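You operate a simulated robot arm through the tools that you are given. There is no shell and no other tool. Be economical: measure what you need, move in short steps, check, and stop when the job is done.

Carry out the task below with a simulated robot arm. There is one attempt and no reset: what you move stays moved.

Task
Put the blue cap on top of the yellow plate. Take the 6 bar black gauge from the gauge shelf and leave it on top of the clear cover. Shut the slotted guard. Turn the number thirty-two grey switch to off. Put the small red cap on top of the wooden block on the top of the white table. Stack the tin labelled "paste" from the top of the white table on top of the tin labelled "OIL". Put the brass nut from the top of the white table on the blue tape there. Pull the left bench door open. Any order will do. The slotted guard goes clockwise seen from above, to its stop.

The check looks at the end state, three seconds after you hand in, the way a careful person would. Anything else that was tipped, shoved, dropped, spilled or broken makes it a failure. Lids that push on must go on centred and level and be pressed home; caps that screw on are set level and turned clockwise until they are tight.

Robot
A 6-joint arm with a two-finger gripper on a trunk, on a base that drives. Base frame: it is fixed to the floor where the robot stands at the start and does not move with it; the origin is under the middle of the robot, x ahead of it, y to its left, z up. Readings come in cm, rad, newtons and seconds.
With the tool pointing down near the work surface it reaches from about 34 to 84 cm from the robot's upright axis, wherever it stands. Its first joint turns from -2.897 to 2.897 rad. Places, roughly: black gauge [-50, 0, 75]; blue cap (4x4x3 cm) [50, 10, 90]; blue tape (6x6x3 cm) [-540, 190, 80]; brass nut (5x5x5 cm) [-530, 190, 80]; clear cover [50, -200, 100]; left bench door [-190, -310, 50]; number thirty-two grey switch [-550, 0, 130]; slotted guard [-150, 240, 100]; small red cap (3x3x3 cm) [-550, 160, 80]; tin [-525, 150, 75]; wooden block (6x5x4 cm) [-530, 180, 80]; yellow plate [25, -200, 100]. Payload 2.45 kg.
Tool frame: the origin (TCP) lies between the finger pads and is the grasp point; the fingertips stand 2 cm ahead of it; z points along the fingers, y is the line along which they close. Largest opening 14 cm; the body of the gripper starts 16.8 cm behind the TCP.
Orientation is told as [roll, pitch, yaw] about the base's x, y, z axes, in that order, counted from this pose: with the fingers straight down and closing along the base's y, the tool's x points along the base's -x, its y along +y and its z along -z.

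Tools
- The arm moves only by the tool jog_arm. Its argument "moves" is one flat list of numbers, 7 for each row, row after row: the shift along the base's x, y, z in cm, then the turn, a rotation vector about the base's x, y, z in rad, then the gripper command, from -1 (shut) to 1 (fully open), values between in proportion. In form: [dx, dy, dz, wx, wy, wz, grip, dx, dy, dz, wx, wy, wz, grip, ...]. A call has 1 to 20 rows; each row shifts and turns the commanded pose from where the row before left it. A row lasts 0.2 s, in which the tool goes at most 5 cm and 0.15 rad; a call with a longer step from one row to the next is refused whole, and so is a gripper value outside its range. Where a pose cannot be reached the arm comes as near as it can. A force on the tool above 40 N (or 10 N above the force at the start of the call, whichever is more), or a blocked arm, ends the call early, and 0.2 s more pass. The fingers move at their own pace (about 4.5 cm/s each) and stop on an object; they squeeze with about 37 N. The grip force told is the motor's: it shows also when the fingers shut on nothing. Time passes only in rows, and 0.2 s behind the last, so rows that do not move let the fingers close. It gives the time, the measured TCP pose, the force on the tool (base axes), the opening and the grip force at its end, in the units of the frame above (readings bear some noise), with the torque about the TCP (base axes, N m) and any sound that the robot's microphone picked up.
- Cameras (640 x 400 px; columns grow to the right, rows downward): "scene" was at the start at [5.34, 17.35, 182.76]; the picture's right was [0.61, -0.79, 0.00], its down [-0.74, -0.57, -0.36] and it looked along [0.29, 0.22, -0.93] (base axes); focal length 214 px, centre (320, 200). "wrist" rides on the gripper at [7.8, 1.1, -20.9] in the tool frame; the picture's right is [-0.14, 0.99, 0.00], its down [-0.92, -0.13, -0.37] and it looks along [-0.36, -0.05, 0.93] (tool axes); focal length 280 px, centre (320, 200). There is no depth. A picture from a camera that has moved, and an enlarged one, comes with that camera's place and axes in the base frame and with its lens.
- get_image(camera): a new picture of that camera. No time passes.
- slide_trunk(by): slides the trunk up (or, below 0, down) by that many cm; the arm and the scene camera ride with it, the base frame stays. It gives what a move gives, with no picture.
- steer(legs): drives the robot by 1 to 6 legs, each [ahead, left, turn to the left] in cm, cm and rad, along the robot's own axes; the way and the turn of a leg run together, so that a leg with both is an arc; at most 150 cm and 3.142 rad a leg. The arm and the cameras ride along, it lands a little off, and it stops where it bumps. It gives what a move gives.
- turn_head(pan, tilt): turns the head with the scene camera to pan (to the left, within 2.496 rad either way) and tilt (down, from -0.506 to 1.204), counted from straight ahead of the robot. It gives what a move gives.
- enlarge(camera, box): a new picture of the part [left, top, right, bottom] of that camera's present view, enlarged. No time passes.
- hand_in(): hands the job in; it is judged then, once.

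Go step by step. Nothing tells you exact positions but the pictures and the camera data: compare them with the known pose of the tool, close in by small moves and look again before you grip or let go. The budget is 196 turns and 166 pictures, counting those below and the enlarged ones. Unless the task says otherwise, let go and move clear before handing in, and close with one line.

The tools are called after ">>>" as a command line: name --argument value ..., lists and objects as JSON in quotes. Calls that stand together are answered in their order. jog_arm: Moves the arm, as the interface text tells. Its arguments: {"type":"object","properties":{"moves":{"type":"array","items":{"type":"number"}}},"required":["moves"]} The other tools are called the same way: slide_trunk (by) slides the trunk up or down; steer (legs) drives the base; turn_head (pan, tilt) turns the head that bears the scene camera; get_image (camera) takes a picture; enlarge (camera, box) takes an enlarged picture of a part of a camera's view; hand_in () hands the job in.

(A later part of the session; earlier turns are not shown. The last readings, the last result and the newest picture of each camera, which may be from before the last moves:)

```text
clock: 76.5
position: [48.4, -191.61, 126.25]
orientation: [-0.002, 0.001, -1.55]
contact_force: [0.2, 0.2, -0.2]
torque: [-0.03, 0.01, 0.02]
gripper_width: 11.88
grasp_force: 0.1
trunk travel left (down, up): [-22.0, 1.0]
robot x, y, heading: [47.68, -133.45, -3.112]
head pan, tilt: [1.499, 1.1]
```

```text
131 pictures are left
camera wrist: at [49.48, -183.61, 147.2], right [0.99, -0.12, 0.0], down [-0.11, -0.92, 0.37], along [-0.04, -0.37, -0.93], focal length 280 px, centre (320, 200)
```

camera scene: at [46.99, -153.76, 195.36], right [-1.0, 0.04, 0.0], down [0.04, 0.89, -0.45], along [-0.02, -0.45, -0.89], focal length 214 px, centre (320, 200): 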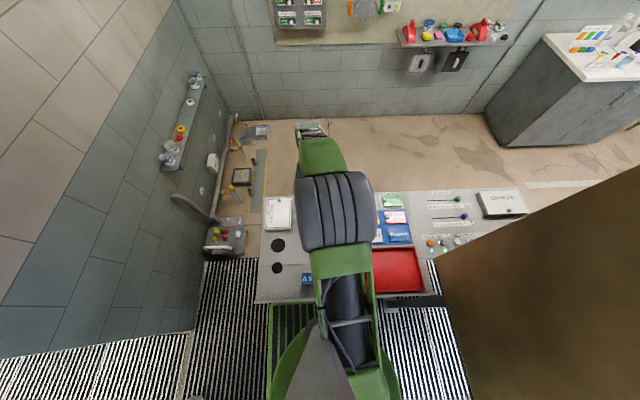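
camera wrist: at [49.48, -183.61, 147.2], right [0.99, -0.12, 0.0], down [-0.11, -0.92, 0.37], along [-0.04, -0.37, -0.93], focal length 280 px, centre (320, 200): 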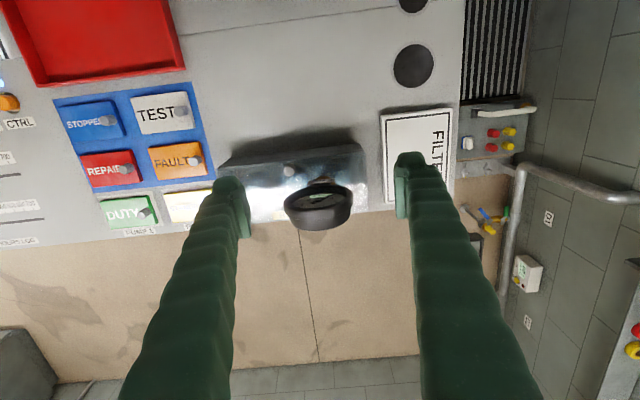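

The gauge stands well on the cover. Next the blue cap: I back out, turn round and go to the bench.

>>> steer --legs '[[-10, 0, 0], [0, -60, 0], [0, 0, 3.11]]'

>>> turn_head --pan 1.3 --tilt 0.95

>>> get_image --camera "scene"

>>> get_image --camera "wrist"

```text
clock: 90.4
position: [53.41, -14.68, 126.36]
orientation: [-0.001, 0.001, 1.629]
contact_force: [0.4, 0.6, 0.1]
torque: [-0.04, 0.0, 0.0]
gripper_width: 11.9
grasp_force: 0.1
trunk travel left (down, up): [-22.0, 1.0]
robot x, y, heading: [56.27, -73.03, 0.062]
head pan, tilt: [1.499, 1.1]
```

```text
clock: 91.1
position: [53.41, -14.6, 126.34]
orientation: [-0.001, 0.0, 1.629]
contact_force: [0.2, 0.4, 0.1]
torque: [0.0, 0.0, 0.04]
gripper_width: 11.9
grasp_force: 0.0
trunk travel left (down, up): [-22.0, 1.0]
robot x, y, heading: [56.03, -73.37, 0.067]
head pan, tilt: [1.3, 0.949]
```

```text
130 pictures are left
camera scene: at [57.64, -51.81, 196.37], right [0.98, -0.2, 0.0], down [-0.17, -0.8, -0.58], along [0.12, 0.57, -0.81], focal length 214 px, centre (320, 200)
```

scene: 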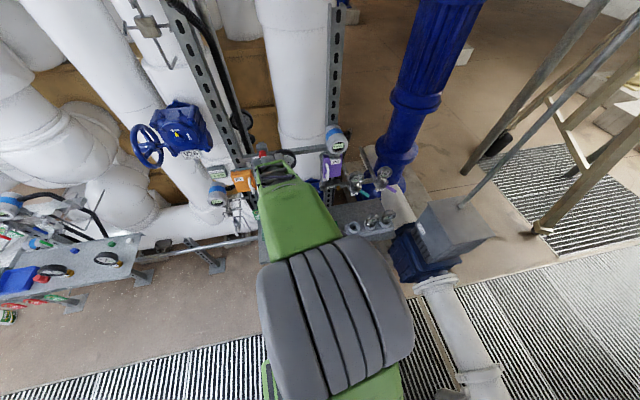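

```text
129 pictures are left
camera wrist: at [52.87, -22.29, 147.15], right [-1.0, 0.08, 0.0], down [0.07, 0.93, 0.37], along [0.03, 0.37, -0.93], focal length 280 px, centre (320, 200)
```

wrist: 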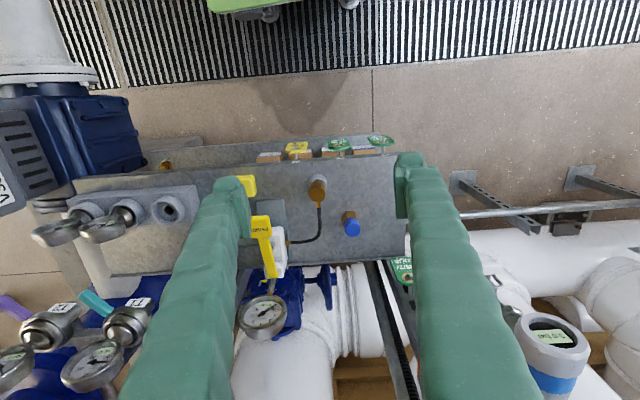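

>>> enlarge --camera "wrist" --box '[240, 150, 400, 280]'

```text
3.08 times, centred on (320, 215) of wrist
camera zoom: at [52.87, -22.29, 147.15], right [-1.0, 0.08, 0.0], down [0.07, 0.93, 0.37], along [0.03, 0.37, -0.93], focal length 863 px, centre (320, 154)
```

zoom: 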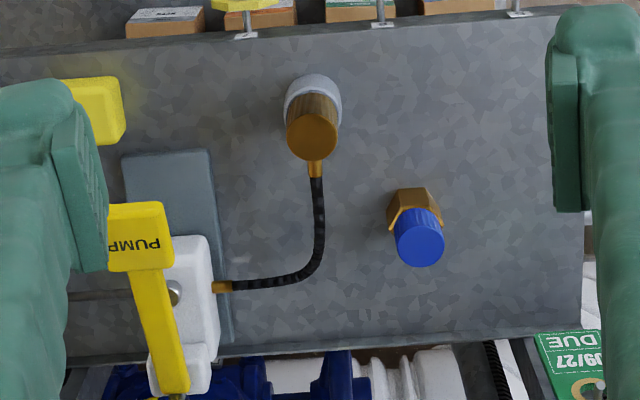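

>>> steer --legs '[[0, 16, -0.065]]'

>>> slide_trunk --by -10

>>> get_image --camera "wrist"

```text
clock: 93.2
position: [56.7, 1.48, 126.31]
orientation: [-0.002, 0.0, 1.562]
contact_force: [0.3, 0.3, 0.2]
torque: [-0.03, -0.02, 0.05]
gripper_width: 11.88
grasp_force: 0.0
trunk travel left (down, up): [-22.0, 1.0]
robot x, y, heading: [55.79, -56.87, 0.003]
head pan, tilt: [1.3, 0.949]
```

```text
clock: 94.5
position: [56.81, 1.52, 116.28]
orientation: [-0.003, -0.002, 1.563]
contact_force: [-0.4, 0.5, 0.1]
torque: [0.02, 0.01, 0.0]
gripper_width: 11.89
grasp_force: 0.0
trunk travel left (down, up): [-12.0, 11.0]
robot x, y, heading: [55.19, -56.94, -0.002]
head pan, tilt: [1.3, 0.949]
```

```text
127 pictures are left
camera wrist: at [55.63, -6.14, 137.17], right [-0.99, 0.14, 0.0], down [0.13, 0.92, 0.37], along [0.05, 0.36, -0.93], focal length 280 px, centre (320, 200)
```

wrist: 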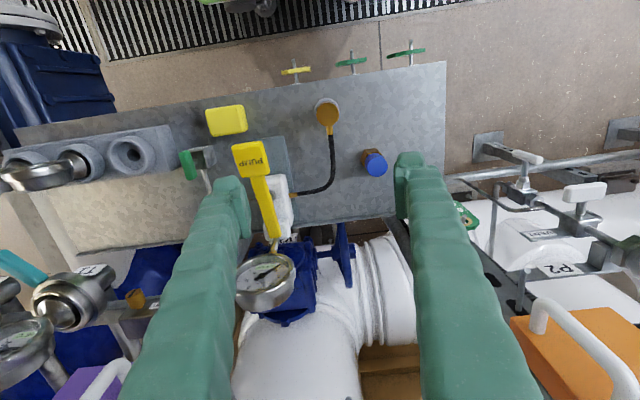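

>>> jog_arm --moves '[-4, 2, -2, 0, 0, 0, 0.14, -4, 2, -2, 0, 0, 0, 0.14, -0.6, 0.1, -4, 0, 0, 0, 0.14, 0, 0, -3, 0, 0, 0, 0.14]'

>>> get_image --camera "wrist"

```text
clock: 95.5
position: [48.2, 5.76, 105.18]
orientation: [-0.003, -0.002, 1.563]
contact_force: [0.1, -0.2, 0.7]
torque: [-0.05, -0.01, -0.01]
gripper_width: 7.96
grasp_force: 0.0
trunk travel left (down, up): [-12.0, 11.0]
robot x, y, heading: [55.83, -57.17, -0.001]
head pan, tilt: [1.3, 0.949]
```

```text
126 pictures are left
camera wrist: at [47.03, -1.97, 126.05], right [-0.99, 0.14, 0.0], down [0.13, 0.92, 0.37], along [0.05, 0.36, -0.93], focal length 280 px, centre (320, 200)
```

wrist: 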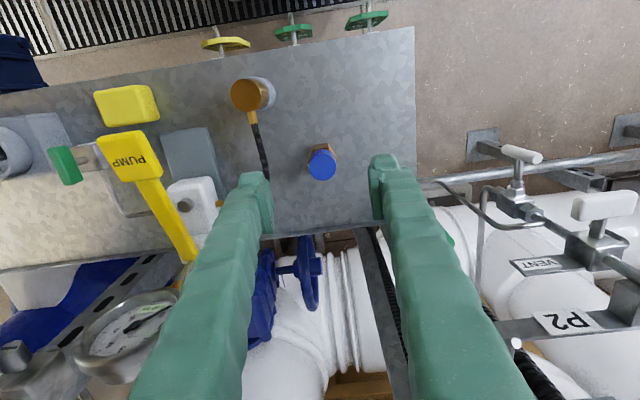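

>>> jog_arm --moves '[-0.3, 0, -4, 0, 0, 0, 0.14, 0, 0, -4, 0, 0, 0, 0.0, 0, 0, -3.4, 0, 0, 0, -0.1, 0, 0, 0, 0, 0, 0, -0.1]'

>>> get_image --camera "wrist"

```text
clock: 96.5
position: [48.05, 5.74, 93.94]
orientation: [-0.002, 0.0, 1.565]
contact_force: [0.4, 0.2, -0.9]
torque: [0.02, 0.01, 0.0]
gripper_width: 6.33
grasp_force: 0.0
trunk travel left (down, up): [-12.0, 11.0]
robot x, y, heading: [55.6, -56.79, -0.002]
head pan, tilt: [1.3, 0.949]
```

```text
125 pictures are left
camera wrist: at [46.86, -1.98, 114.81], right [-0.99, 0.14, 0.0], down [0.13, 0.92, 0.37], along [0.05, 0.36, -0.93], focal length 280 px, centre (320, 200)
```

wrist: 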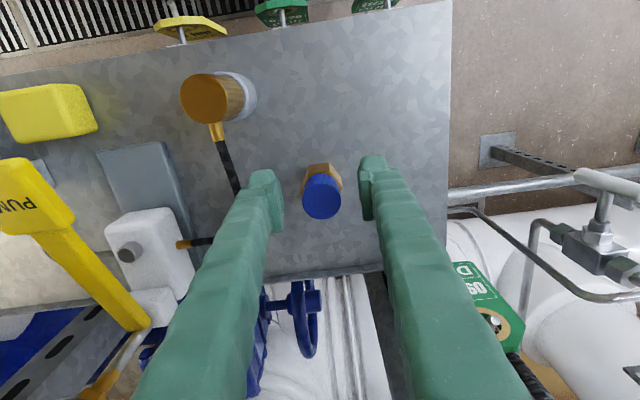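

>>> jog_arm --moves '[0, 0, -0.8, 0, 0, 0, -0.1, 0, 0, 0, 0, 0, 0, -1, 0, 0, 0, 0, 0, 0, -1, 0, 0, 0, 0, 0, 0, -1]'

>>> jog_arm --moves '[0, 0, 0.3, 0, 0, 0, -1]'

```text
clock: 97.5
position: [47.99, 5.57, 92.88]
orientation: [-0.002, -0.001, 1.565]
contact_force: [0.3, 0.6, 0.9]
torque: [0.02, 0.05, 0.0]
gripper_width: 3.14
grasp_force: 30.2
trunk travel left (down, up): [-12.0, 11.0]
robot x, y, heading: [55.7, -56.99, 0.004]
head pan, tilt: [1.3, 0.949]
```

```text
clock: 97.9
position: [48.03, 5.54, 93.3]
orientation: [0.0, -0.001, 1.566]
contact_force: [-0.4, 0.5, -0.4]
torque: [0.01, 0.0, 0.02]
gripper_width: 3.09
grasp_force: 37.0
trunk travel left (down, up): [-12.0, 11.0]
robot x, y, heading: [55.74, -56.52, 0.003]
head pan, tilt: [1.3, 0.949]
```

>>> jog_arm --moves '[0, 0, 0.4, 0, 0, 0, -1, 0, 0, 0.4, 0, 0, 0, -1, 0, 0, 1, 0, 0, 0, -1, 0, 0, 2, 0, 0, 0, -1, 0, 0, 3, 0, 0, 0, -1, 0, 0, 4, 0, 0, 0, -1]'

>>> get_image --camera "wrist"

```text
clock: 99.3
position: [47.74, 5.57, 104.18]
orientation: [-0.001, -0.001, 1.564]
contact_force: [0.6, -0.4, 0.0]
torque: [0.0, -0.03, 0.02]
gripper_width: 3.07
grasp_force: 37.1
trunk travel left (down, up): [-12.0, 11.0]
robot x, y, heading: [55.5, -56.86, -0.001]
head pan, tilt: [1.3, 0.949]
```

```text
124 pictures are left
camera wrist: at [46.72, -2.04, 125.24], right [-0.99, 0.14, 0.0], down [0.13, 0.92, 0.37], along [0.05, 0.36, -0.93], focal length 280 px, centre (320, 200)
```

wrist: 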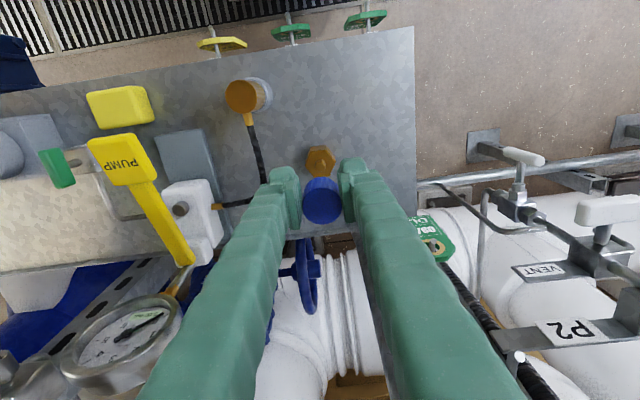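

Cap is held. I retract and go back to the trolley.

>>> jog_arm --moves '[0, 0, 4, 0, 0, 0, -1, 0, -4, 1, 0, 0, 0, -1, 0, -4, 1, 0, 0, 0, -1]'

>>> slide_trunk --by 6

>>> steer --legs '[[0, -17, 0], [0, 0, 3.12], [16, 0, 0], [0, 48, 0]]'

>>> get_image --camera "wrist"

```text
clock: 100.1
position: [47.81, -2.42, 109.96]
orientation: [-0.001, -0.001, 1.564]
contact_force: [0.4, 0.0, 0.9]
torque: [0.06, -0.02, 0.01]
gripper_width: 3.06
grasp_force: 36.5
trunk travel left (down, up): [-12.0, 11.0]
robot x, y, heading: [55.44, -56.99, 0.002]
head pan, tilt: [1.3, 0.949]
```

```text
clock: 101.1
position: [47.89, -2.29, 115.95]
orientation: [-0.002, 0.001, 1.564]
contact_force: [-0.8, -0.2, 0.0]
torque: [-0.06, -0.01, 0.02]
gripper_width: 3.07
grasp_force: 37.3
trunk travel left (down, up): [-18.0, 5.0]
robot x, y, heading: [55.2, -56.82, 0.003]
head pan, tilt: [1.3, 0.949]
```

```text
clock: 115.9
position: [47.05, -176.47, 116.05]
orientation: [-0.001, 0.0, -1.585]
contact_force: [-0.1, 0.0, -0.6]
torque: [0.02, -0.02, 0.02]
gripper_width: 3.05
grasp_force: 36.9
trunk travel left (down, up): [-18.0, 5.0]
robot x, y, heading: [39.5, -121.58, 3.137]
head pan, tilt: [1.3, 0.949]
```

```text
123 pictures are left
camera wrist: at [48.17, -168.52, 136.93], right [0.99, -0.15, 0.0], down [-0.14, -0.92, 0.37], along [-0.06, -0.36, -0.93], focal length 280 px, centre (320, 200)
```

wrist: 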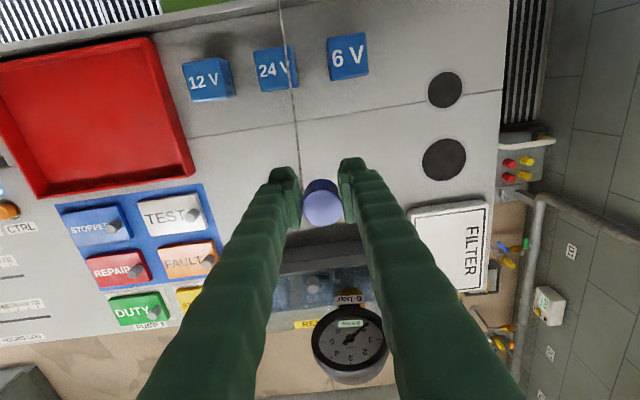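

>>> jog_arm --moves '[-4.8, 0, 0.2, 0, 0, 0, -1, -4.8, 0, 0.2, 0, 0, 0, -1, -4.8, 0, 0.2, 0, 0, 0, -1, -4.8, 0, 0.2, 0, 0, 0, -1, -4.8, -1, 0.2, 0, 0, 0, -1, -4.8, -1, 0, 0, 0, 0, -1]'

>>> steer --legs '[[0, 15, 0]]'

>>> get_image --camera "wrist"

```text
clock: 117.3
position: [17.81, -178.49, 117.12]
orientation: [0.0, 0.003, -1.585]
contact_force: [-0.4, -0.6, 0.4]
torque: [0.02, -0.04, 0.06]
gripper_width: 2.95
grasp_force: 37.0
trunk travel left (down, up): [-18.0, 5.0]
robot x, y, heading: [39.47, -121.74, 3.131]
head pan, tilt: [1.3, 0.949]
```

```text
clock: 119.3
position: [17.9, -193.22, 117.14]
orientation: [-0.001, 0.0, -1.576]
contact_force: [-0.5, -0.5, -1.5]
torque: [-0.04, 0.0, 0.02]
gripper_width: 2.91
grasp_force: 37.0
trunk travel left (down, up): [-18.0, 5.0]
robot x, y, heading: [39.37, -136.32, 3.142]
head pan, tilt: [1.3, 0.949]
stopped in leg 1: the robot was blocked; the commanded pose is now the measured one
```

```text
122 pictures are left
camera wrist: at [19.15, -185.06, 138.01], right [0.99, -0.15, 0.0], down [-0.13, -0.92, 0.37], along [-0.06, -0.37, -0.93], focal length 280 px, centre (320, 200)
```

wrist: 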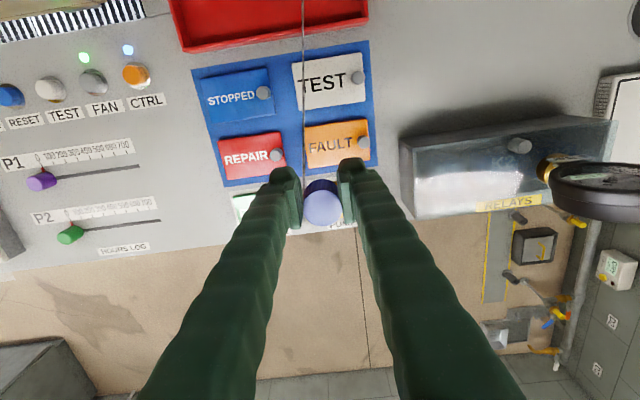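

>>> enlarge --camera "wrist" --box '[240, 0, 400, 240]'

>>> turn_head --pan 1.9 --tilt 0.95

>>> get_image --camera "scene"

```text
1.67 times, centred on (320, 120) of wrist
camera zoom: at [19.15, -185.06, 138.01], right [0.99, -0.15, 0.0], down [-0.13, -0.92, 0.37], along [-0.06, -0.37, -0.93], focal length 467 px, centre (320, 333)
```

zoom: 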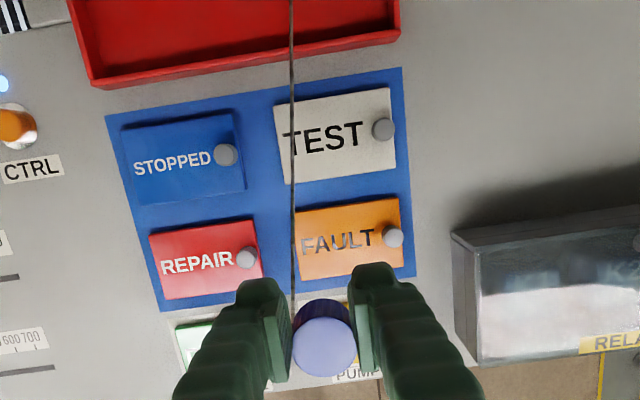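

```text
clock: 120.3
position: [17.92, -193.1, 117.08]
orientation: [-0.002, -0.001, -1.58]
contact_force: [-0.2, -0.2, 0.1]
torque: [-0.01, -0.03, -0.01]
gripper_width: 2.96
grasp_force: 36.8
trunk travel left (down, up): [-18.0, 5.0]
robot x, y, heading: [39.37, -136.31, 3.138]
head pan, tilt: [1.901, 0.949]
```

```text
120 pictures are left
camera scene: at [40.49, -157.18, 192.38], right [-0.95, -0.32, 0.0], down [-0.26, 0.77, -0.58], along [0.19, -0.55, -0.81], focal length 214 px, centre (320, 200)
```

scene: 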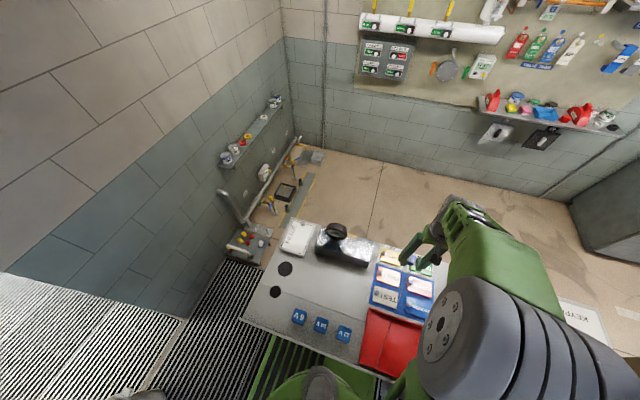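

There's a thin cord leading from the cap; I check where it goes.

>>> enlarge --camera "scene" --box '[370, 190, 490, 290]'

>>> turn_head --pan -1.5 --tilt 0.6

>>> get_image --camera "scene"

```text
4.00 times, centred on (430, 240) of scene
camera zoom: at [40.49, -157.18, 192.38], right [-0.95, -0.32, 0.0], down [-0.26, 0.77, -0.58], along [0.19, -0.55, -0.81], focal length 858 px, centre (-120, 40)
```

zoom: 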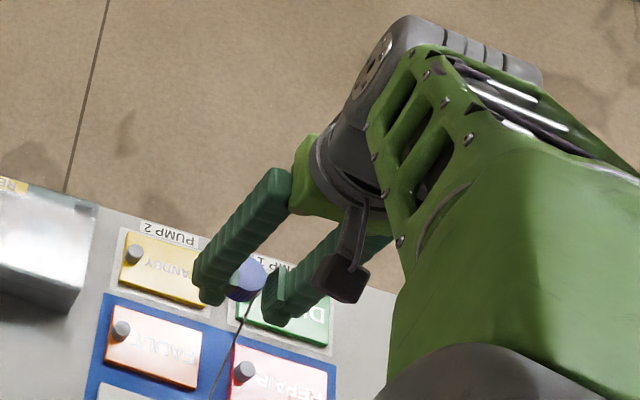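

```text
clock: 123.2
position: [17.95, -193.06, 117.05]
orientation: [-0.003, 0.0, -1.578]
contact_force: [0.1, 0.6, -1.2]
torque: [0.01, -0.02, -0.06]
gripper_width: 2.94
grasp_force: 36.7
trunk travel left (down, up): [-18.0, 5.0]
robot x, y, heading: [39.21, -136.47, 3.143]
head pan, tilt: [-1.499, 0.6]
```

```text
118 pictures are left
camera scene: at [37.55, -141.47, 195.22], right [1.0, 0.07, 0.0], down [0.04, -0.56, -0.83], along [-0.06, 0.82, -0.56], focal length 214 px, centre (320, 200)
```

scene: 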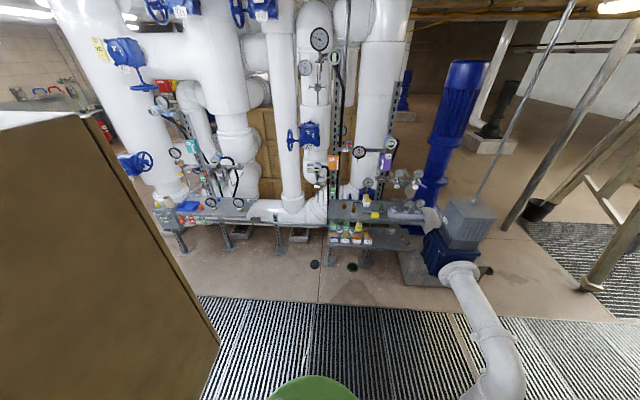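

>>> enlarge --camera "scene" --box '[290, 170, 410, 330]'

>>> enlarge --camera "scene" --box '[200, 270, 440, 400]'

```text
2.50 times, centred on (350, 250) of scene
camera zoom: at [37.55, -141.47, 195.22], right [1.0, 0.07, 0.0], down [0.04, -0.56, -0.83], along [-0.06, 0.82, -0.56], focal length 536 px, centre (245, 75)
```

zoom: 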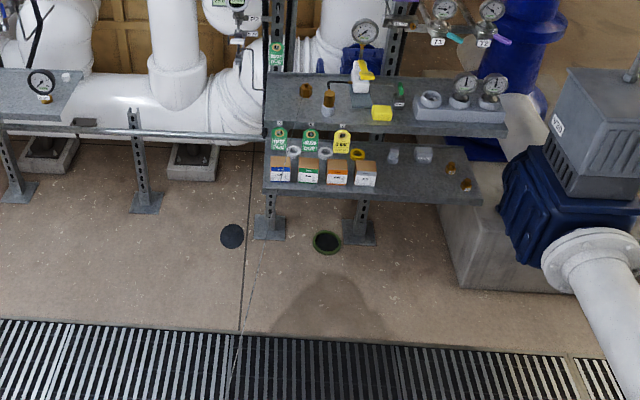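

```text
2.67 times, centred on (320, 335) of scene
camera zoom: at [37.55, -141.47, 195.22], right [1.0, 0.07, 0.0], down [0.04, -0.56, -0.83], along [-0.06, 0.82, -0.56], focal length 572 px, centre (320, -160)
```

zoom: 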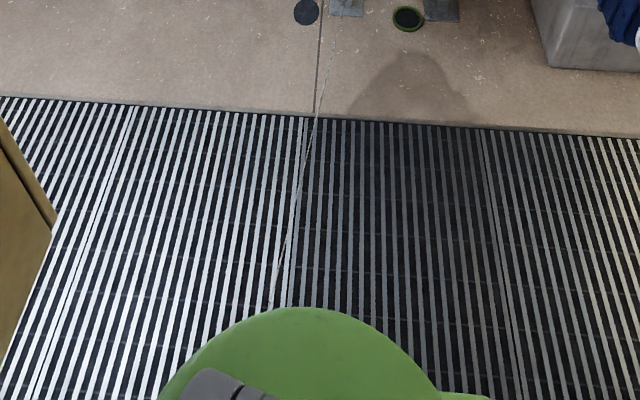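

The cord runs straight back to the brass fitting (a tether). No steady pull is felt; I carefully approach the plate while watching the force.

>>> jog_arm --moves '[0, -2, -2, 0, 0, 0, -1, 0, -2, -2, 0, 0, 0, -1]'

>>> get_image --camera "wrist"

```text
clock: 123.8
position: [17.93, -197.13, 113.19]
orientation: [-0.002, 0.001, -1.579]
contact_force: [0.6, -0.1, -0.5]
torque: [0.0, -0.01, -0.03]
gripper_width: 2.9
grasp_force: 36.9
trunk travel left (down, up): [-18.0, 5.0]
robot x, y, heading: [39.17, -136.5, 3.137]
head pan, tilt: [-1.499, 0.6]
```

```text
115 pictures are left
camera wrist: at [19.15, -189.28, 133.99], right [0.99, -0.15, 0.0], down [-0.14, -0.92, 0.37], along [-0.06, -0.36, -0.93], focal length 280 px, centre (320, 200)
```

wrist: 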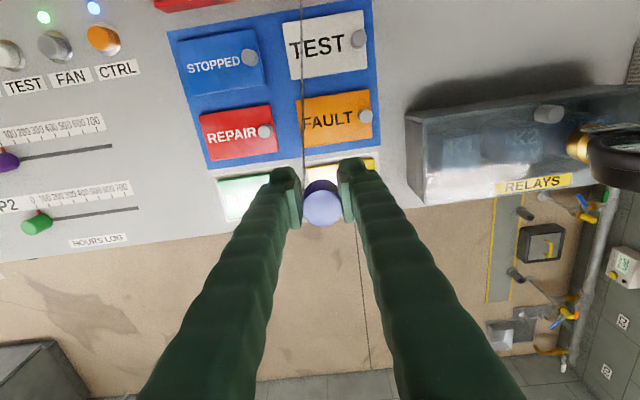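

>>> jog_arm --moves '[0.3, -2, -3, 0, 0, 0, -1, 0.5, -2.4, -3, 0, 0, 0, -1, 0, -2.4, -3, 0, 0, 0, -1, 0, 0, -3, 0, 0, 0, -1, 0, 0, -1, 0, 0, 0, -1]'

>>> get_image --camera "wrist"

```text
clock: 125.0
position: [18.65, -203.84, 100.16]
orientation: [-0.002, -0.001, -1.579]
contact_force: [0.3, 0.7, 0.0]
torque: [-0.01, -0.01, 0.0]
gripper_width: 2.94
grasp_force: 37.0
trunk travel left (down, up): [-18.0, 5.0]
robot x, y, heading: [39.24, -136.18, 3.143]
head pan, tilt: [-1.499, 0.6]
```

```text
114 pictures are left
camera wrist: at [19.88, -195.94, 121.02], right [0.99, -0.15, 0.0], down [-0.13, -0.92, 0.37], along [-0.05, -0.36, -0.93], focal length 280 px, centre (320, 200)
```

wrist: 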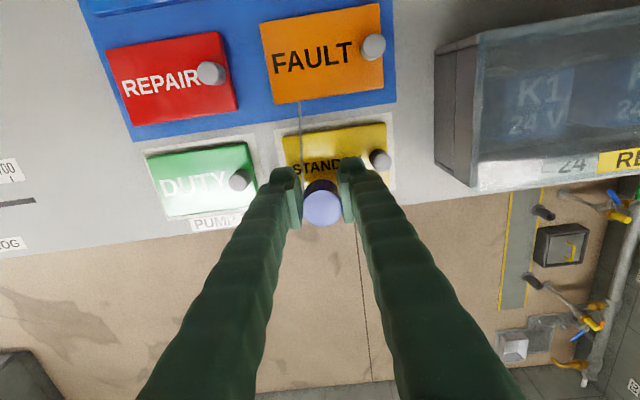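

>>> jog_arm --moves '[0.3, 0.9, -2, 0, 0, 0, -1, 0, 0, -2, 0, 0, 0, -1, 0, 0, -0.8, 0, 0, 0, -1]'

>>> jog_arm --moves '[0, 0, -0.4, 0, 0, 0, -1, 0, 0, -0.4, 0, 0, 0, -1]'

>>> get_image --camera "wrist"

```text
clock: 125.6
position: [19.13, -203.29, 97.27]
orientation: [-0.003, -0.009, -1.58]
contact_force: [3.2, 11.7, 24.6]
torque: [0.1, -0.08, 0.04]
gripper_width: 3.09
grasp_force: 37.2
trunk travel left (down, up): [-18.0, 5.0]
robot x, y, heading: [38.96, -136.29, 3.141]
head pan, tilt: [-1.499, 0.6]
stopped in row 3: the force on the tool passed its limit at 59 N (the readings are from after the stop); the commanded pose is now the measured one
```

```text
clock: 126.0
position: [18.94, -203.53, 97.44]
orientation: [-0.003, -0.012, -1.58]
contact_force: [2.9, 8.8, 20.8]
torque: [0.1, -0.07, 0.02]
gripper_width: 3.06
grasp_force: 37.7
trunk travel left (down, up): [-18.0, 5.0]
robot x, y, heading: [39.0, -135.98, 3.14]
head pan, tilt: [-1.499, 0.6]
stopped in row 1: the force on the tool passed its limit at 45 N (the readings are from after the stop); the commanded pose is now the measured one
```

```text
113 pictures are left
camera wrist: at [20.26, -195.25, 118.17], right [0.99, -0.15, 0.0], down [-0.13, -0.92, 0.38], along [-0.06, -0.38, -0.92], focal length 280 px, centre (320, 200)
```

wrist: 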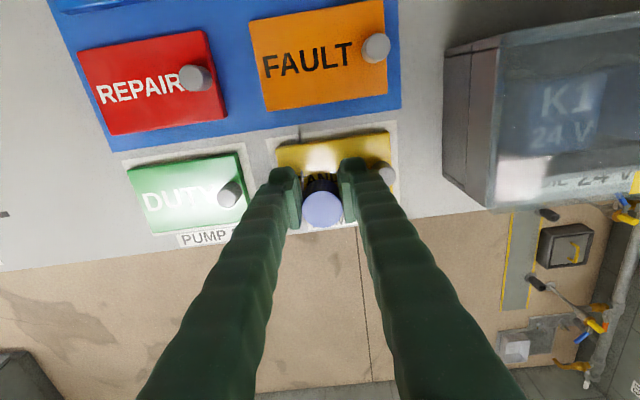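

Contact came higher than thought (plate top ≈95). I lift, shift toward the plate's centre and lower gently.

>>> jog_arm --moves '[0, 0, 1.2, 0, 0, 0, -1, 0.4, 1.5, 0, 0.0, 0.01, 0, -1, 0, 0, -0.4, 0, 0, 0, -1, 0, 0, 0, 0, 0, 0, -1]'

>>> get_image --camera "wrist"

```text
clock: 127.0
position: [19.36, -202.15, 97.84]
orientation: [-0.013, -0.011, -1.581]
contact_force: [0.2, -1.2, 0.0]
torque: [0.01, 0.0, -0.02]
gripper_width: 3.05
grasp_force: 37.2
trunk travel left (down, up): [-18.0, 5.0]
robot x, y, heading: [39.24, -136.06, 3.143]
head pan, tilt: [-1.499, 0.6]
```

```text
112 pictures are left
camera wrist: at [20.8, -193.9, 118.67], right [0.99, -0.15, -0.01], down [-0.13, -0.92, 0.38], along [-0.07, -0.37, -0.93], focal length 280 px, centre (320, 200)
```

wrist: 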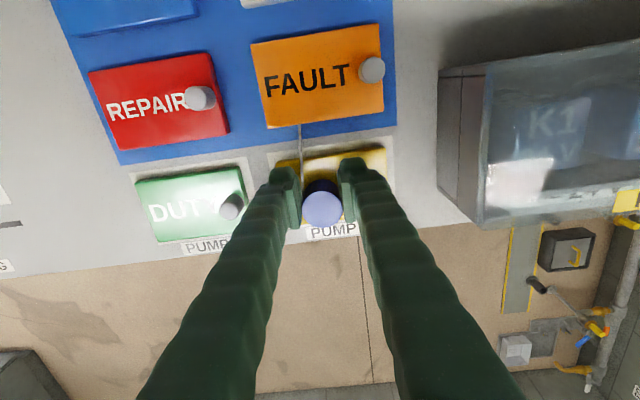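

>>> jog_arm --moves '[0, 0, -0.3, 0, 0, 0, -1]'

>>> jog_arm --moves '[0, 0, -0.2, 0, 0, 0, -1]'

```text
clock: 127.3
position: [19.31, -202.15, 97.54]
orientation: [-0.013, -0.011, -1.58]
contact_force: [-0.9, -0.6, 0.1]
torque: [0.0, -0.01, 0.05]
gripper_width: 3.07
grasp_force: 36.9
trunk travel left (down, up): [-18.0, 5.0]
robot x, y, heading: [39.45, -136.41, 3.134]
head pan, tilt: [-1.499, 0.6]
```

```text
clock: 127.8
position: [19.47, -202.03, 97.32]
orientation: [-0.015, -0.01, -1.578]
contact_force: [0.9, 1.1, 2.4]
torque: [0.0, -0.06, 0.03]
gripper_width: 3.06
grasp_force: 37.1
trunk travel left (down, up): [-18.0, 5.0]
robot x, y, heading: [39.75, -136.08, 3.137]
head pan, tilt: [-1.499, 0.6]
```

Touching. I lower a hair more, then release with a modest opening.

>>> jog_arm --moves '[0, 0, -0.15, 0, 0, 0, -1, 0, 0, 0.1, 0, 0, 0, -0.5, 0, 0, 0, 0, 0, 0, -0.35, 0, 0, 0, 0, 0, 0, -0.35]'

>>> get_image --camera "wrist"

```text
clock: 128.8
position: [19.33, -202.02, 97.2]
orientation: [-0.013, -0.01, -1.579]
contact_force: [0.4, 0.3, 0.5]
torque: [-0.01, 0.01, -0.01]
gripper_width: 4.55
grasp_force: 0.0
trunk travel left (down, up): [-18.0, 5.0]
robot x, y, heading: [39.2, -136.57, 3.141]
head pan, tilt: [-1.499, 0.6]
```

```text
111 pictures are left
camera wrist: at [20.83, -193.95, 118.13], right [0.99, -0.15, -0.01], down [-0.13, -0.92, 0.38], along [-0.07, -0.37, -0.93], focal length 280 px, centre (320, 200)
```

wrist: 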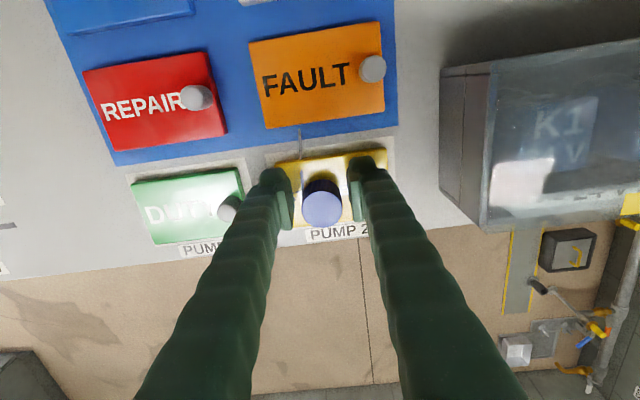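

>>> jog_arm --moves '[0, 0, 2, 0, 0, 0, -0.35, 0, 0, 3, 0, 0, 0, -0.35, 0, 0, 4, 0, 0, 0, -0.35, 0, 0, 4, 0, 0, 0, -0.35, 0, 4, 4, 0, 0, 0, -0.35]'

>>> get_image --camera "wrist"

```text
refused: row 5 steps farther than a row can; nothing moved
```

```text
110 pictures are left
camera wrist: at [20.83, -193.95, 118.13], right [0.99, -0.15, -0.01], down [-0.13, -0.92, 0.38], along [-0.07, -0.37, -0.93], focal length 280 px, centre (320, 200)
```

wrist: 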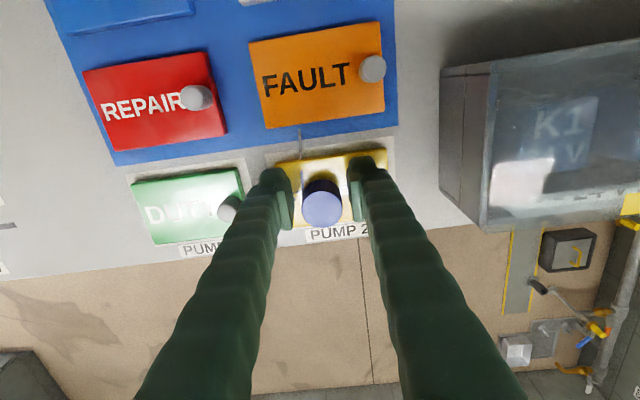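

>>> jog_arm --moves '[0, 0, 2, 0, 0, 0, -0.35, 0, 0, 3, 0, 0, 0, -0.35, 0, 0, 4, 0, 0, 0, -0.35, 0, 0, 4, 0, 0, 0, -0.35, 0, 3, 3, 0, 0, 0, -0.35]'

>>> enlarge --camera "wrist" --box '[220, 60, 420, 240]'

```text
clock: 129.9
position: [19.35, -199.06, 113.61]
orientation: [-0.014, -0.013, -1.581]
contact_force: [0.6, 0.0, 0.0]
torque: [-0.1, -0.01, 0.0]
gripper_width: 4.54
grasp_force: 0.1
trunk travel left (down, up): [-18.0, 5.0]
robot x, y, heading: [39.3, -136.39, 3.137]
head pan, tilt: [-1.499, 0.6]
```

```text
2.22 times, centred on (320, 150) of wrist
camera zoom: at [20.88, -190.91, 134.35], right [0.99, -0.15, -0.01], down [-0.13, -0.92, 0.38], along [-0.07, -0.38, -0.92], focal length 623 px, centre (320, 311)
```

zoom: 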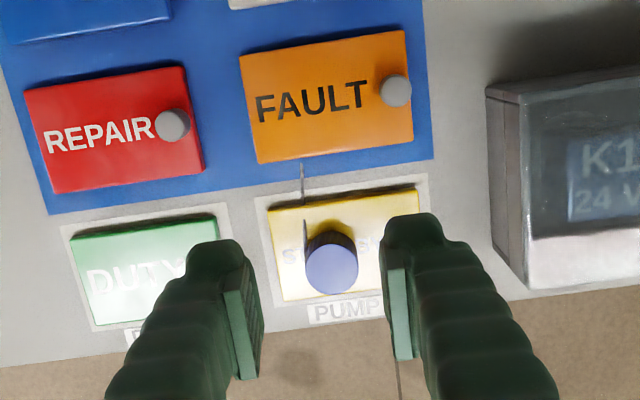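

>>> enlarge --camera "scene" --box '[310, 170, 390, 230]'

>>> enlarge --camera "scene" --box '[200, 270, 440, 400]'

```text
6.67 times, centred on (350, 200) of scene
camera zoom: at [37.59, -141.22, 195.22], right [1.0, 0.07, 0.0], down [0.04, -0.57, -0.82], along [-0.06, 0.82, -0.57], focal length 1430 px, centre (120, 200)
```

zoom: 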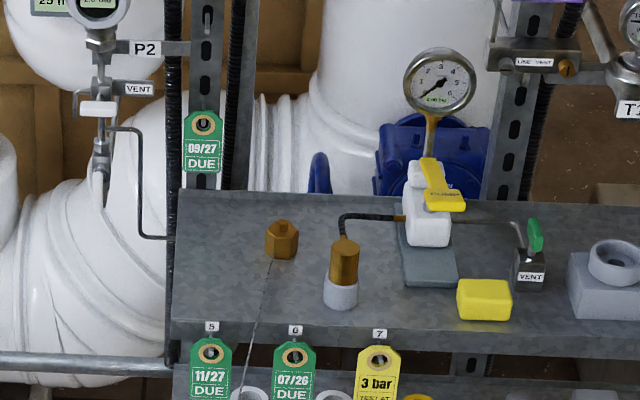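

```text
2.67 times, centred on (320, 335) of scene
camera zoom: at [37.59, -141.22, 195.22], right [1.0, 0.07, 0.0], down [0.04, -0.57, -0.82], along [-0.06, 0.82, -0.57], focal length 572 px, centre (320, -160)
```

zoom: 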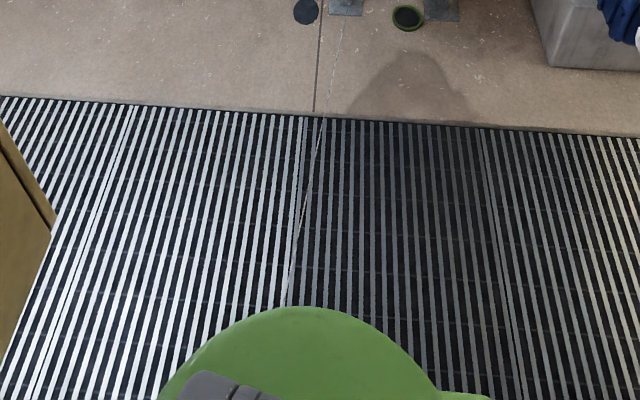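

The cap sits on the plate. Next the bench door: I drive back out to the aisle and swing the arm to the front of the robot for travelling west.

>>> steer --legs '[[0, -65, 0], [-20, 0, 0]]'

>>> jog_arm --moves '[-4.18, 1.98, 0, 0, 0, -0.07, -0.3, -3.97, 2.23, 0, 0, 0, -0.07, -0.3, -3.78, 2.5, 0, 0, 0, -0.07, -0.3, -3.61, 2.75, 0, 0, 0, -0.07, -0.3, -3.38, 2.98, 0, 0, 0, -0.07, -0.3, -3.12, 3.18, 0, 0, 0, -0.07, -0.3, -2.87, 3.37, 0, 0, 0, -0.07, -0.3, -2.62, 3.55, 0, 0, 0, -0.07, -0.3, -2.33, 3.7, 0, 0, 0, -0.07, -0.3, -2.05, 3.81, 0, 0, 0, -0.07, -0.3, -1.77, 3.93, 0, 0, 0, -0.07, -0.3, -1.47, 4.02, 0, 0, 0, -0.07, -0.3, -1.18, 4.07, 0, 0, 0, -0.07, -0.3, -0.88, 4.12, 0, 0, 0, -0.07, -0.3, -0.59, 4.16, 0, 0, 0, -0.07, -0.3, -0.28, 4.15, 0, 0, 0, -0.07, -0.3, 0, 4.12, 0, 0, 0, -0.07, -0.3, 0.31, 4, 0, 0, 0, -0.07, -0.3]'

>>> turn_head --pan 0.4 --tilt 0.6

>>> get_image --camera "scene"

```text
clock: 137.3
position: [39.48, -134.6, 113.46]
orientation: [-0.012, -0.01, -1.585]
contact_force: [0.1, 0.0, 0.1]
torque: [0.0, 0.06, 0.02]
gripper_width: 4.53
grasp_force: 0.1
trunk travel left (down, up): [-18.0, 5.0]
robot x, y, heading: [59.77, -71.7, 3.136]
head pan, tilt: [-1.499, 0.6]
```

```text
clock: 141.1
position: [1.59, -72.12, 113.41]
orientation: [-0.013, -0.009, -2.847]
contact_force: [0.3, 0.7, 0.2]
torque: [-0.04, 0.05, 0.02]
gripper_width: 4.91
grasp_force: 0.1
trunk travel left (down, up): [-18.0, 5.0]
robot x, y, heading: [59.82, -71.67, 3.134]
head pan, tilt: [-1.499, 0.6]
```

```text
clock: 142.9
position: [1.56, -72.17, 113.37]
orientation: [-0.014, -0.01, -2.844]
contact_force: [-0.9, -0.7, -0.1]
torque: [0.0, 0.03, 0.02]
gripper_width: 4.91
grasp_force: 0.0
trunk travel left (down, up): [-18.0, 5.0]
robot x, y, heading: [59.33, -71.85, 3.133]
head pan, tilt: [0.4, 0.6]
```

```text
106 pictures are left
camera scene: at [50.22, -89.19, 195.22], right [-0.38, 0.92, 0.0], down [0.52, 0.22, -0.83], along [-0.76, -0.31, -0.56], focal length 214 px, centre (320, 200)
```

scene: 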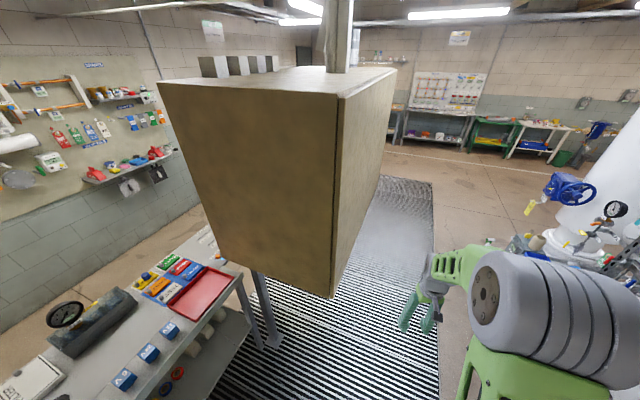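

>>> steer --legs '[[0, -12, 0.008], [130, 0, 0], [125, 0, 0]]'

>>> turn_head --pan 1.5 --tilt 0.6

>>> get_image --camera "scene"

```text
clock: 156.6
position: [-251.09, -62.73, 113.48]
orientation: [-0.015, -0.011, -2.816]
contact_force: [-0.5, -0.4, -0.2]
torque: [-0.02, 0.0, -0.02]
gripper_width: 4.91
grasp_force: 0.1
trunk travel left (down, up): [-18.0, 5.0]
robot x, y, heading: [-193.12, -60.87, -3.124]
head pan, tilt: [0.4, 0.6]
```

```text
clock: 157.9
position: [-250.99, -62.71, 113.41]
orientation: [-0.015, -0.009, -2.815]
contact_force: [0.5, 0.3, -0.4]
torque: [-0.02, -0.01, 0.01]
gripper_width: 4.92
grasp_force: 0.1
trunk travel left (down, up): [-18.0, 5.0]
robot x, y, heading: [-192.93, -60.63, -3.123]
head pan, tilt: [1.499, 0.6]
```

```text
105 pictures are left
camera scene: at [-194.22, -83.56, 195.22], right [-1.0, 0.05, 0.0], down [0.03, 0.56, -0.83], along [-0.04, -0.82, -0.56], focal length 214 px, centre (320, 200)
```

scene: 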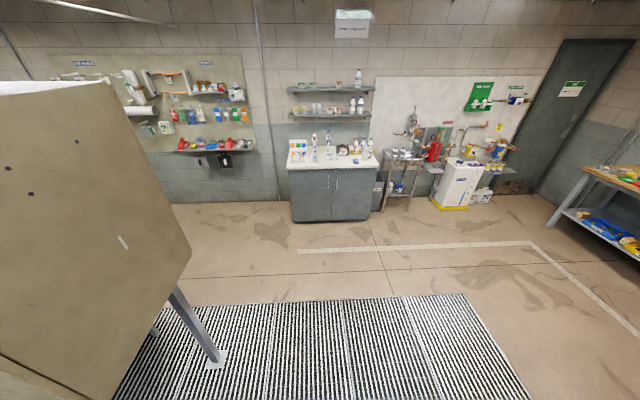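

>>> enlarge --camera "scene" --box '[275, 130, 395, 230]'

```text
4.00 times, centred on (335, 180) of scene
camera zoom: at [-194.22, -83.56, 195.22], right [-1.0, 0.05, 0.0], down [0.03, 0.56, -0.83], along [-0.04, -0.82, -0.56], focal length 858 px, centre (260, 280)
```

zoom: 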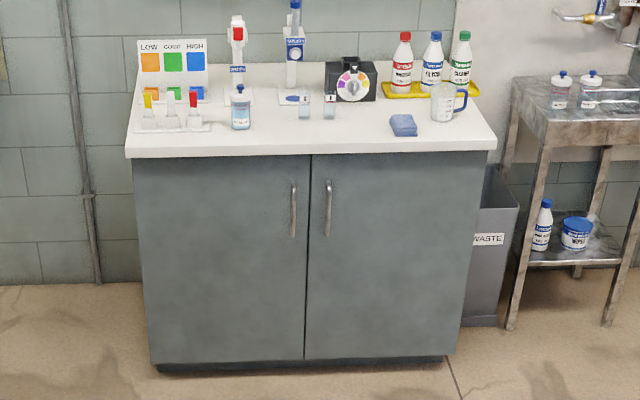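

I see the grey bench; its left door's handle is near (-214,-302,71), hinge at x≈-169. I turn to face it and drive near.

>>> steer --legs '[[0, 0, 1.553], [110, 0, 0]]'

>>> turn_head --pan 0.0 --tilt 0.7

>>> get_image --camera "scene"

```text
clock: 167.5
position: [-189.68, -230.96, 113.48]
orientation: [-0.014, -0.01, -1.252]
contact_force: [-0.3, 0.5, -0.9]
torque: [0.0, 0.0, 0.03]
gripper_width: 4.91
grasp_force: 0.0
trunk travel left (down, up): [-18.0, 5.0]
robot x, y, heading: [-191.08, -173.12, -1.552]
head pan, tilt: [1.499, 0.6]
```

```text
clock: 169.1
position: [-189.64, -231.06, 113.37]
orientation: [-0.013, -0.012, -1.253]
contact_force: [-0.1, 0.4, -0.5]
torque: [0.03, 0.01, 0.02]
gripper_width: 4.88
grasp_force: 0.0
trunk travel left (down, up): [-18.0, 5.0]
robot x, y, heading: [-191.28, -172.74, -1.554]
head pan, tilt: [0.0, 0.7]
```

```text
103 pictures are left
camera scene: at [-177.28, -182.24, 194.36], right [-1.0, -0.01, 0.0], down [-0.01, 0.64, -0.76], along [0.01, -0.76, -0.64], focal length 214 px, centre (320, 200)
```

scene: 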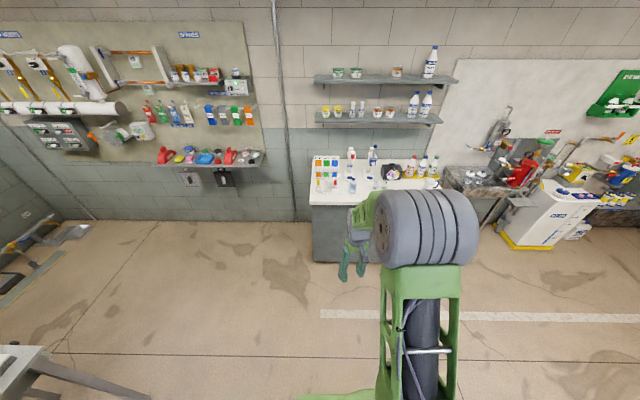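

>>> slide_trunk --by -16

>>> jog_arm --moves '[0, 0, 0, 0.014, 0.012, -0.14, -0.3, 0, 0, 0, 0, 0, -0.14, -0.3, 0, -1, 0, -0.1, 0, -0.04, -0.3, 0, -1.5, 0, -0.14, 0, 0, -0.3, 0, -1.5, 0, -0.14, 0, 0, -0.3, 0, -1.5, 0, -0.14, 0, 0, -0.3, 0, -1.5, 0, -0.14, 0, 0, -0.3, 0, -1.5, 0, -0.14, 0, 0, -0.3, 0, -1.5, 0, -0.14, 0, 0, -0.3, 0, -1.5, 0, -0.14, 0, 0, -0.3, 0, -1.5, 0, -0.14, 0, 0, -0.3, 0, -1.5, 0, -0.14, 0, 0, -0.3, 0, -1.5, 0, -0.14, 0, 0, -0.3, 0, -1.5, 0, -0.07, 0, 0, -0.3]'

>>> get_image --camera "wrist"

```text
clock: 170.9
position: [-189.73, -231.06, 97.38]
orientation: [-0.013, -0.009, -1.251]
contact_force: [0.1, 0.3, -0.6]
torque: [0.02, 0.02, -0.02]
gripper_width: 4.88
grasp_force: 0.0
trunk travel left (down, up): [-2.0, 21.0]
robot x, y, heading: [-191.64, -172.94, -1.556]
head pan, tilt: [0.0, 0.7]
```

```text
clock: 173.9
position: [-189.09, -244.48, 96.81]
orientation: [-0.001, -1.232, -1.574]
contact_force: [-0.7, 0.6, -0.6]
torque: [0.0, -0.02, 0.0]
gripper_width: 4.89
grasp_force: 0.1
out of reach, approached as far as the arm can: row 6, 7, 8, 9
trunk travel left (down, up): [-2.0, 21.0]
robot x, y, heading: [-191.34, -173.12, -1.562]
head pan, tilt: [0.0, 0.7]
```

```text
102 pictures are left
camera wrist: at [-187.87, -222.01, 96.46], right [0.99, -0.05, 0.13], down [-0.13, 0.04, 0.99], along [-0.05, -1.0, 0.04], focal length 280 px, centre (320, 200)
```

wrist: 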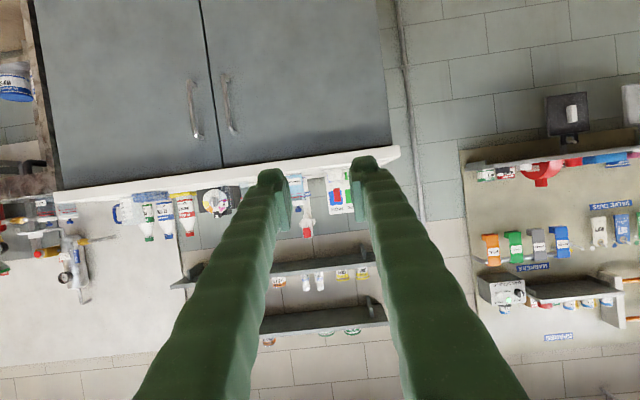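

>>> steer --legs '[[36, -12, -0.01]]'

>>> jog_arm --moves '[-2, 0, -4, 0, 0, 0, 0, -2, 0, -4, 0, 0, 0, 0, -2, 0, -4, -0.02, 0, 0, 0, -2, 0, -4, -0.04, 0, 0, 0, -2, 0, -4, -0.04, 0, 0, 0, -2, 0, -4, -0.04, 0, 0, 0, -1, 0, -3, 0, 0, 0, 0]'

>>> get_image --camera "wrist"

```text
clock: 176.3
position: [-201.21, -280.91, 96.93]
orientation: [0.001, -1.23, -1.582]
contact_force: [-0.3, -1.4, -1.0]
torque: [0.02, 0.0, 0.01]
gripper_width: 4.9
grasp_force: 0.1
trunk travel left (down, up): [-2.0, 21.0]
robot x, y, heading: [-202.98, -209.07, -1.559]
head pan, tilt: [0.0, 0.7]
```

```text
clock: 177.9
position: [-214.41, -280.98, 69.85]
orientation: [0.007, -1.373, -1.587]
contact_force: [0.0, -0.3, 0.5]
torque: [0.0, 0.02, 0.0]
gripper_width: 7.0
grasp_force: 0.1
trunk travel left (down, up): [-2.0, 21.0]
robot x, y, heading: [-202.92, -209.21, -1.563]
head pan, tilt: [0.0, 0.7]
```

```text
101 pictures are left
camera wrist: at [-213.04, -258.72, 66.27], right [0.99, -0.04, 0.14], down [-0.13, 0.18, 0.98], along [-0.06, -0.98, 0.17], focal length 280 px, centre (320, 200)
```

wrist: 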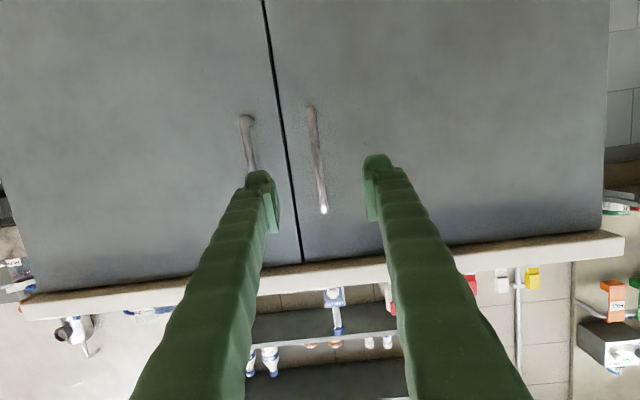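

>>> jog_arm --moves '[-0.5, -4, -0.5, -0.05, 0, 0, 0, -0.4, -4, -0.5, -0.05, 0, 0, 0, 0, -4, -0.5, -0.05, 0, 0, 0, 0, -4, 0, 0, 0, 0, 0]'

>>> get_image --camera "wrist"

```text
clock: 178.9
position: [-215.14, -297.07, 68.38]
orientation: [0.065, -1.521, -1.642]
contact_force: [-0.1, 0.5, -0.6]
torque: [-0.04, 0.01, -0.02]
gripper_width: 7.0
grasp_force: 0.0
trunk travel left (down, up): [-2.0, 21.0]
robot x, y, heading: [-202.93, -209.35, -1.564]
head pan, tilt: [0.0, 0.7]
```

```text
100 pictures are left
camera wrist: at [-213.85, -275.5, 61.77], right [0.99, -0.02, 0.14], down [-0.13, 0.32, 0.94], along [-0.06, -0.95, 0.32], focal length 280 px, centre (320, 200)
```

wrist: 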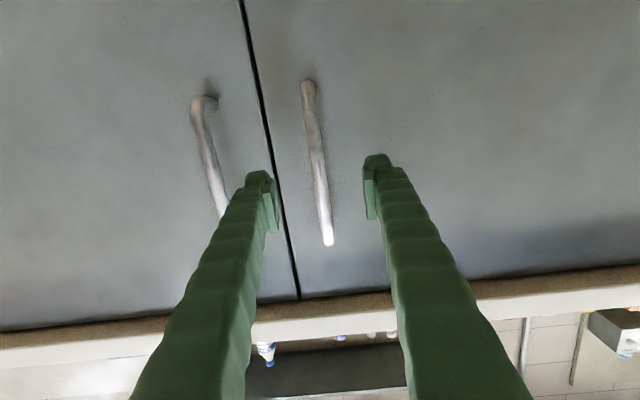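

>>> jog_arm --moves '[0, -3, -0.2, 0, 0, 0, 0, 0, -1.5, -0.2, 0, 0, 0, 0, 0, 0, 0, 0, 0, 0, 0]'

>>> get_image --camera "wrist"

```text
clock: 179.7
position: [-215.2, -301.28, 67.96]
orientation: [0.059, -1.521, -1.638]
contact_force: [0.3, 0.3, -0.4]
torque: [0.01, 0.02, 0.0]
gripper_width: 6.99
grasp_force: 0.1
trunk travel left (down, up): [-2.0, 21.0]
robot x, y, heading: [-202.87, -209.06, -1.565]
head pan, tilt: [0.0, 0.7]
```

```text
99 pictures are left
camera wrist: at [-213.93, -279.87, 61.25], right [0.99, -0.02, 0.14], down [-0.13, 0.32, 0.94], along [-0.06, -0.95, 0.32], focal length 280 px, centre (320, 200)
```

wrist: 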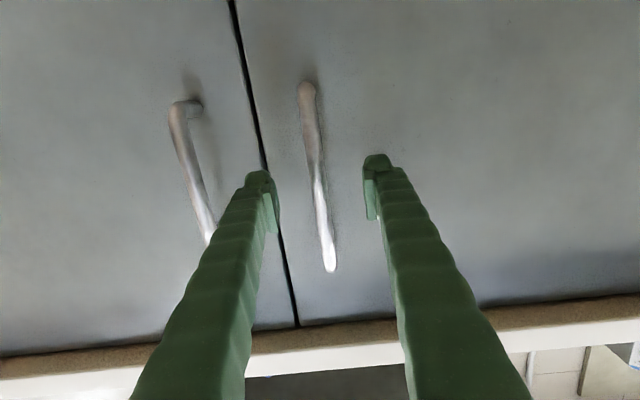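

>>> jog_arm --moves '[0, -1.3, 0, 0, 0, 0, 0, 0, 0, 0, 0, 0, 0, -1, 0, 0, 0, 0, 0, 0, -1, 0, 0, 0, 0, 0, 0, -1, 0, 0, 0, 0, 0, 0, -1]'

>>> get_image --camera "wrist"

```text
clock: 180.9
position: [-215.27, -302.57, 67.89]
orientation: [0.056, -1.521, -1.636]
contact_force: [-1.8, 0.0, 1.0]
torque: [-0.05, 0.18, -0.02]
gripper_width: 1.02
grasp_force: 22.6
trunk travel left (down, up): [-2.0, 21.0]
robot x, y, heading: [-203.03, -209.08, -1.569]
head pan, tilt: [0.0, 0.7]
```

```text
98 pictures are left
camera wrist: at [-213.96, -281.22, 61.22], right [0.99, -0.02, 0.14], down [-0.13, 0.32, 0.94], along [-0.06, -0.95, 0.32], focal length 280 px, centre (320, 200)
```

wrist: 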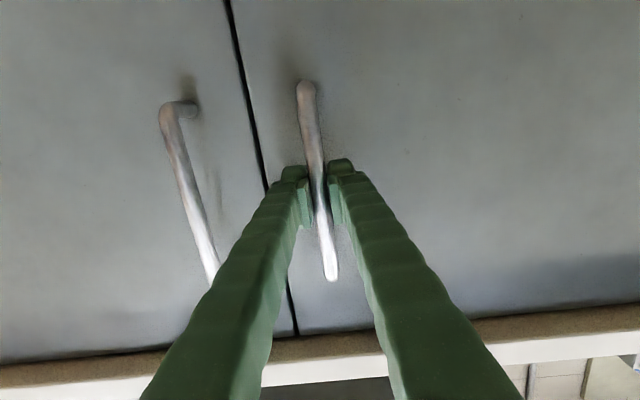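

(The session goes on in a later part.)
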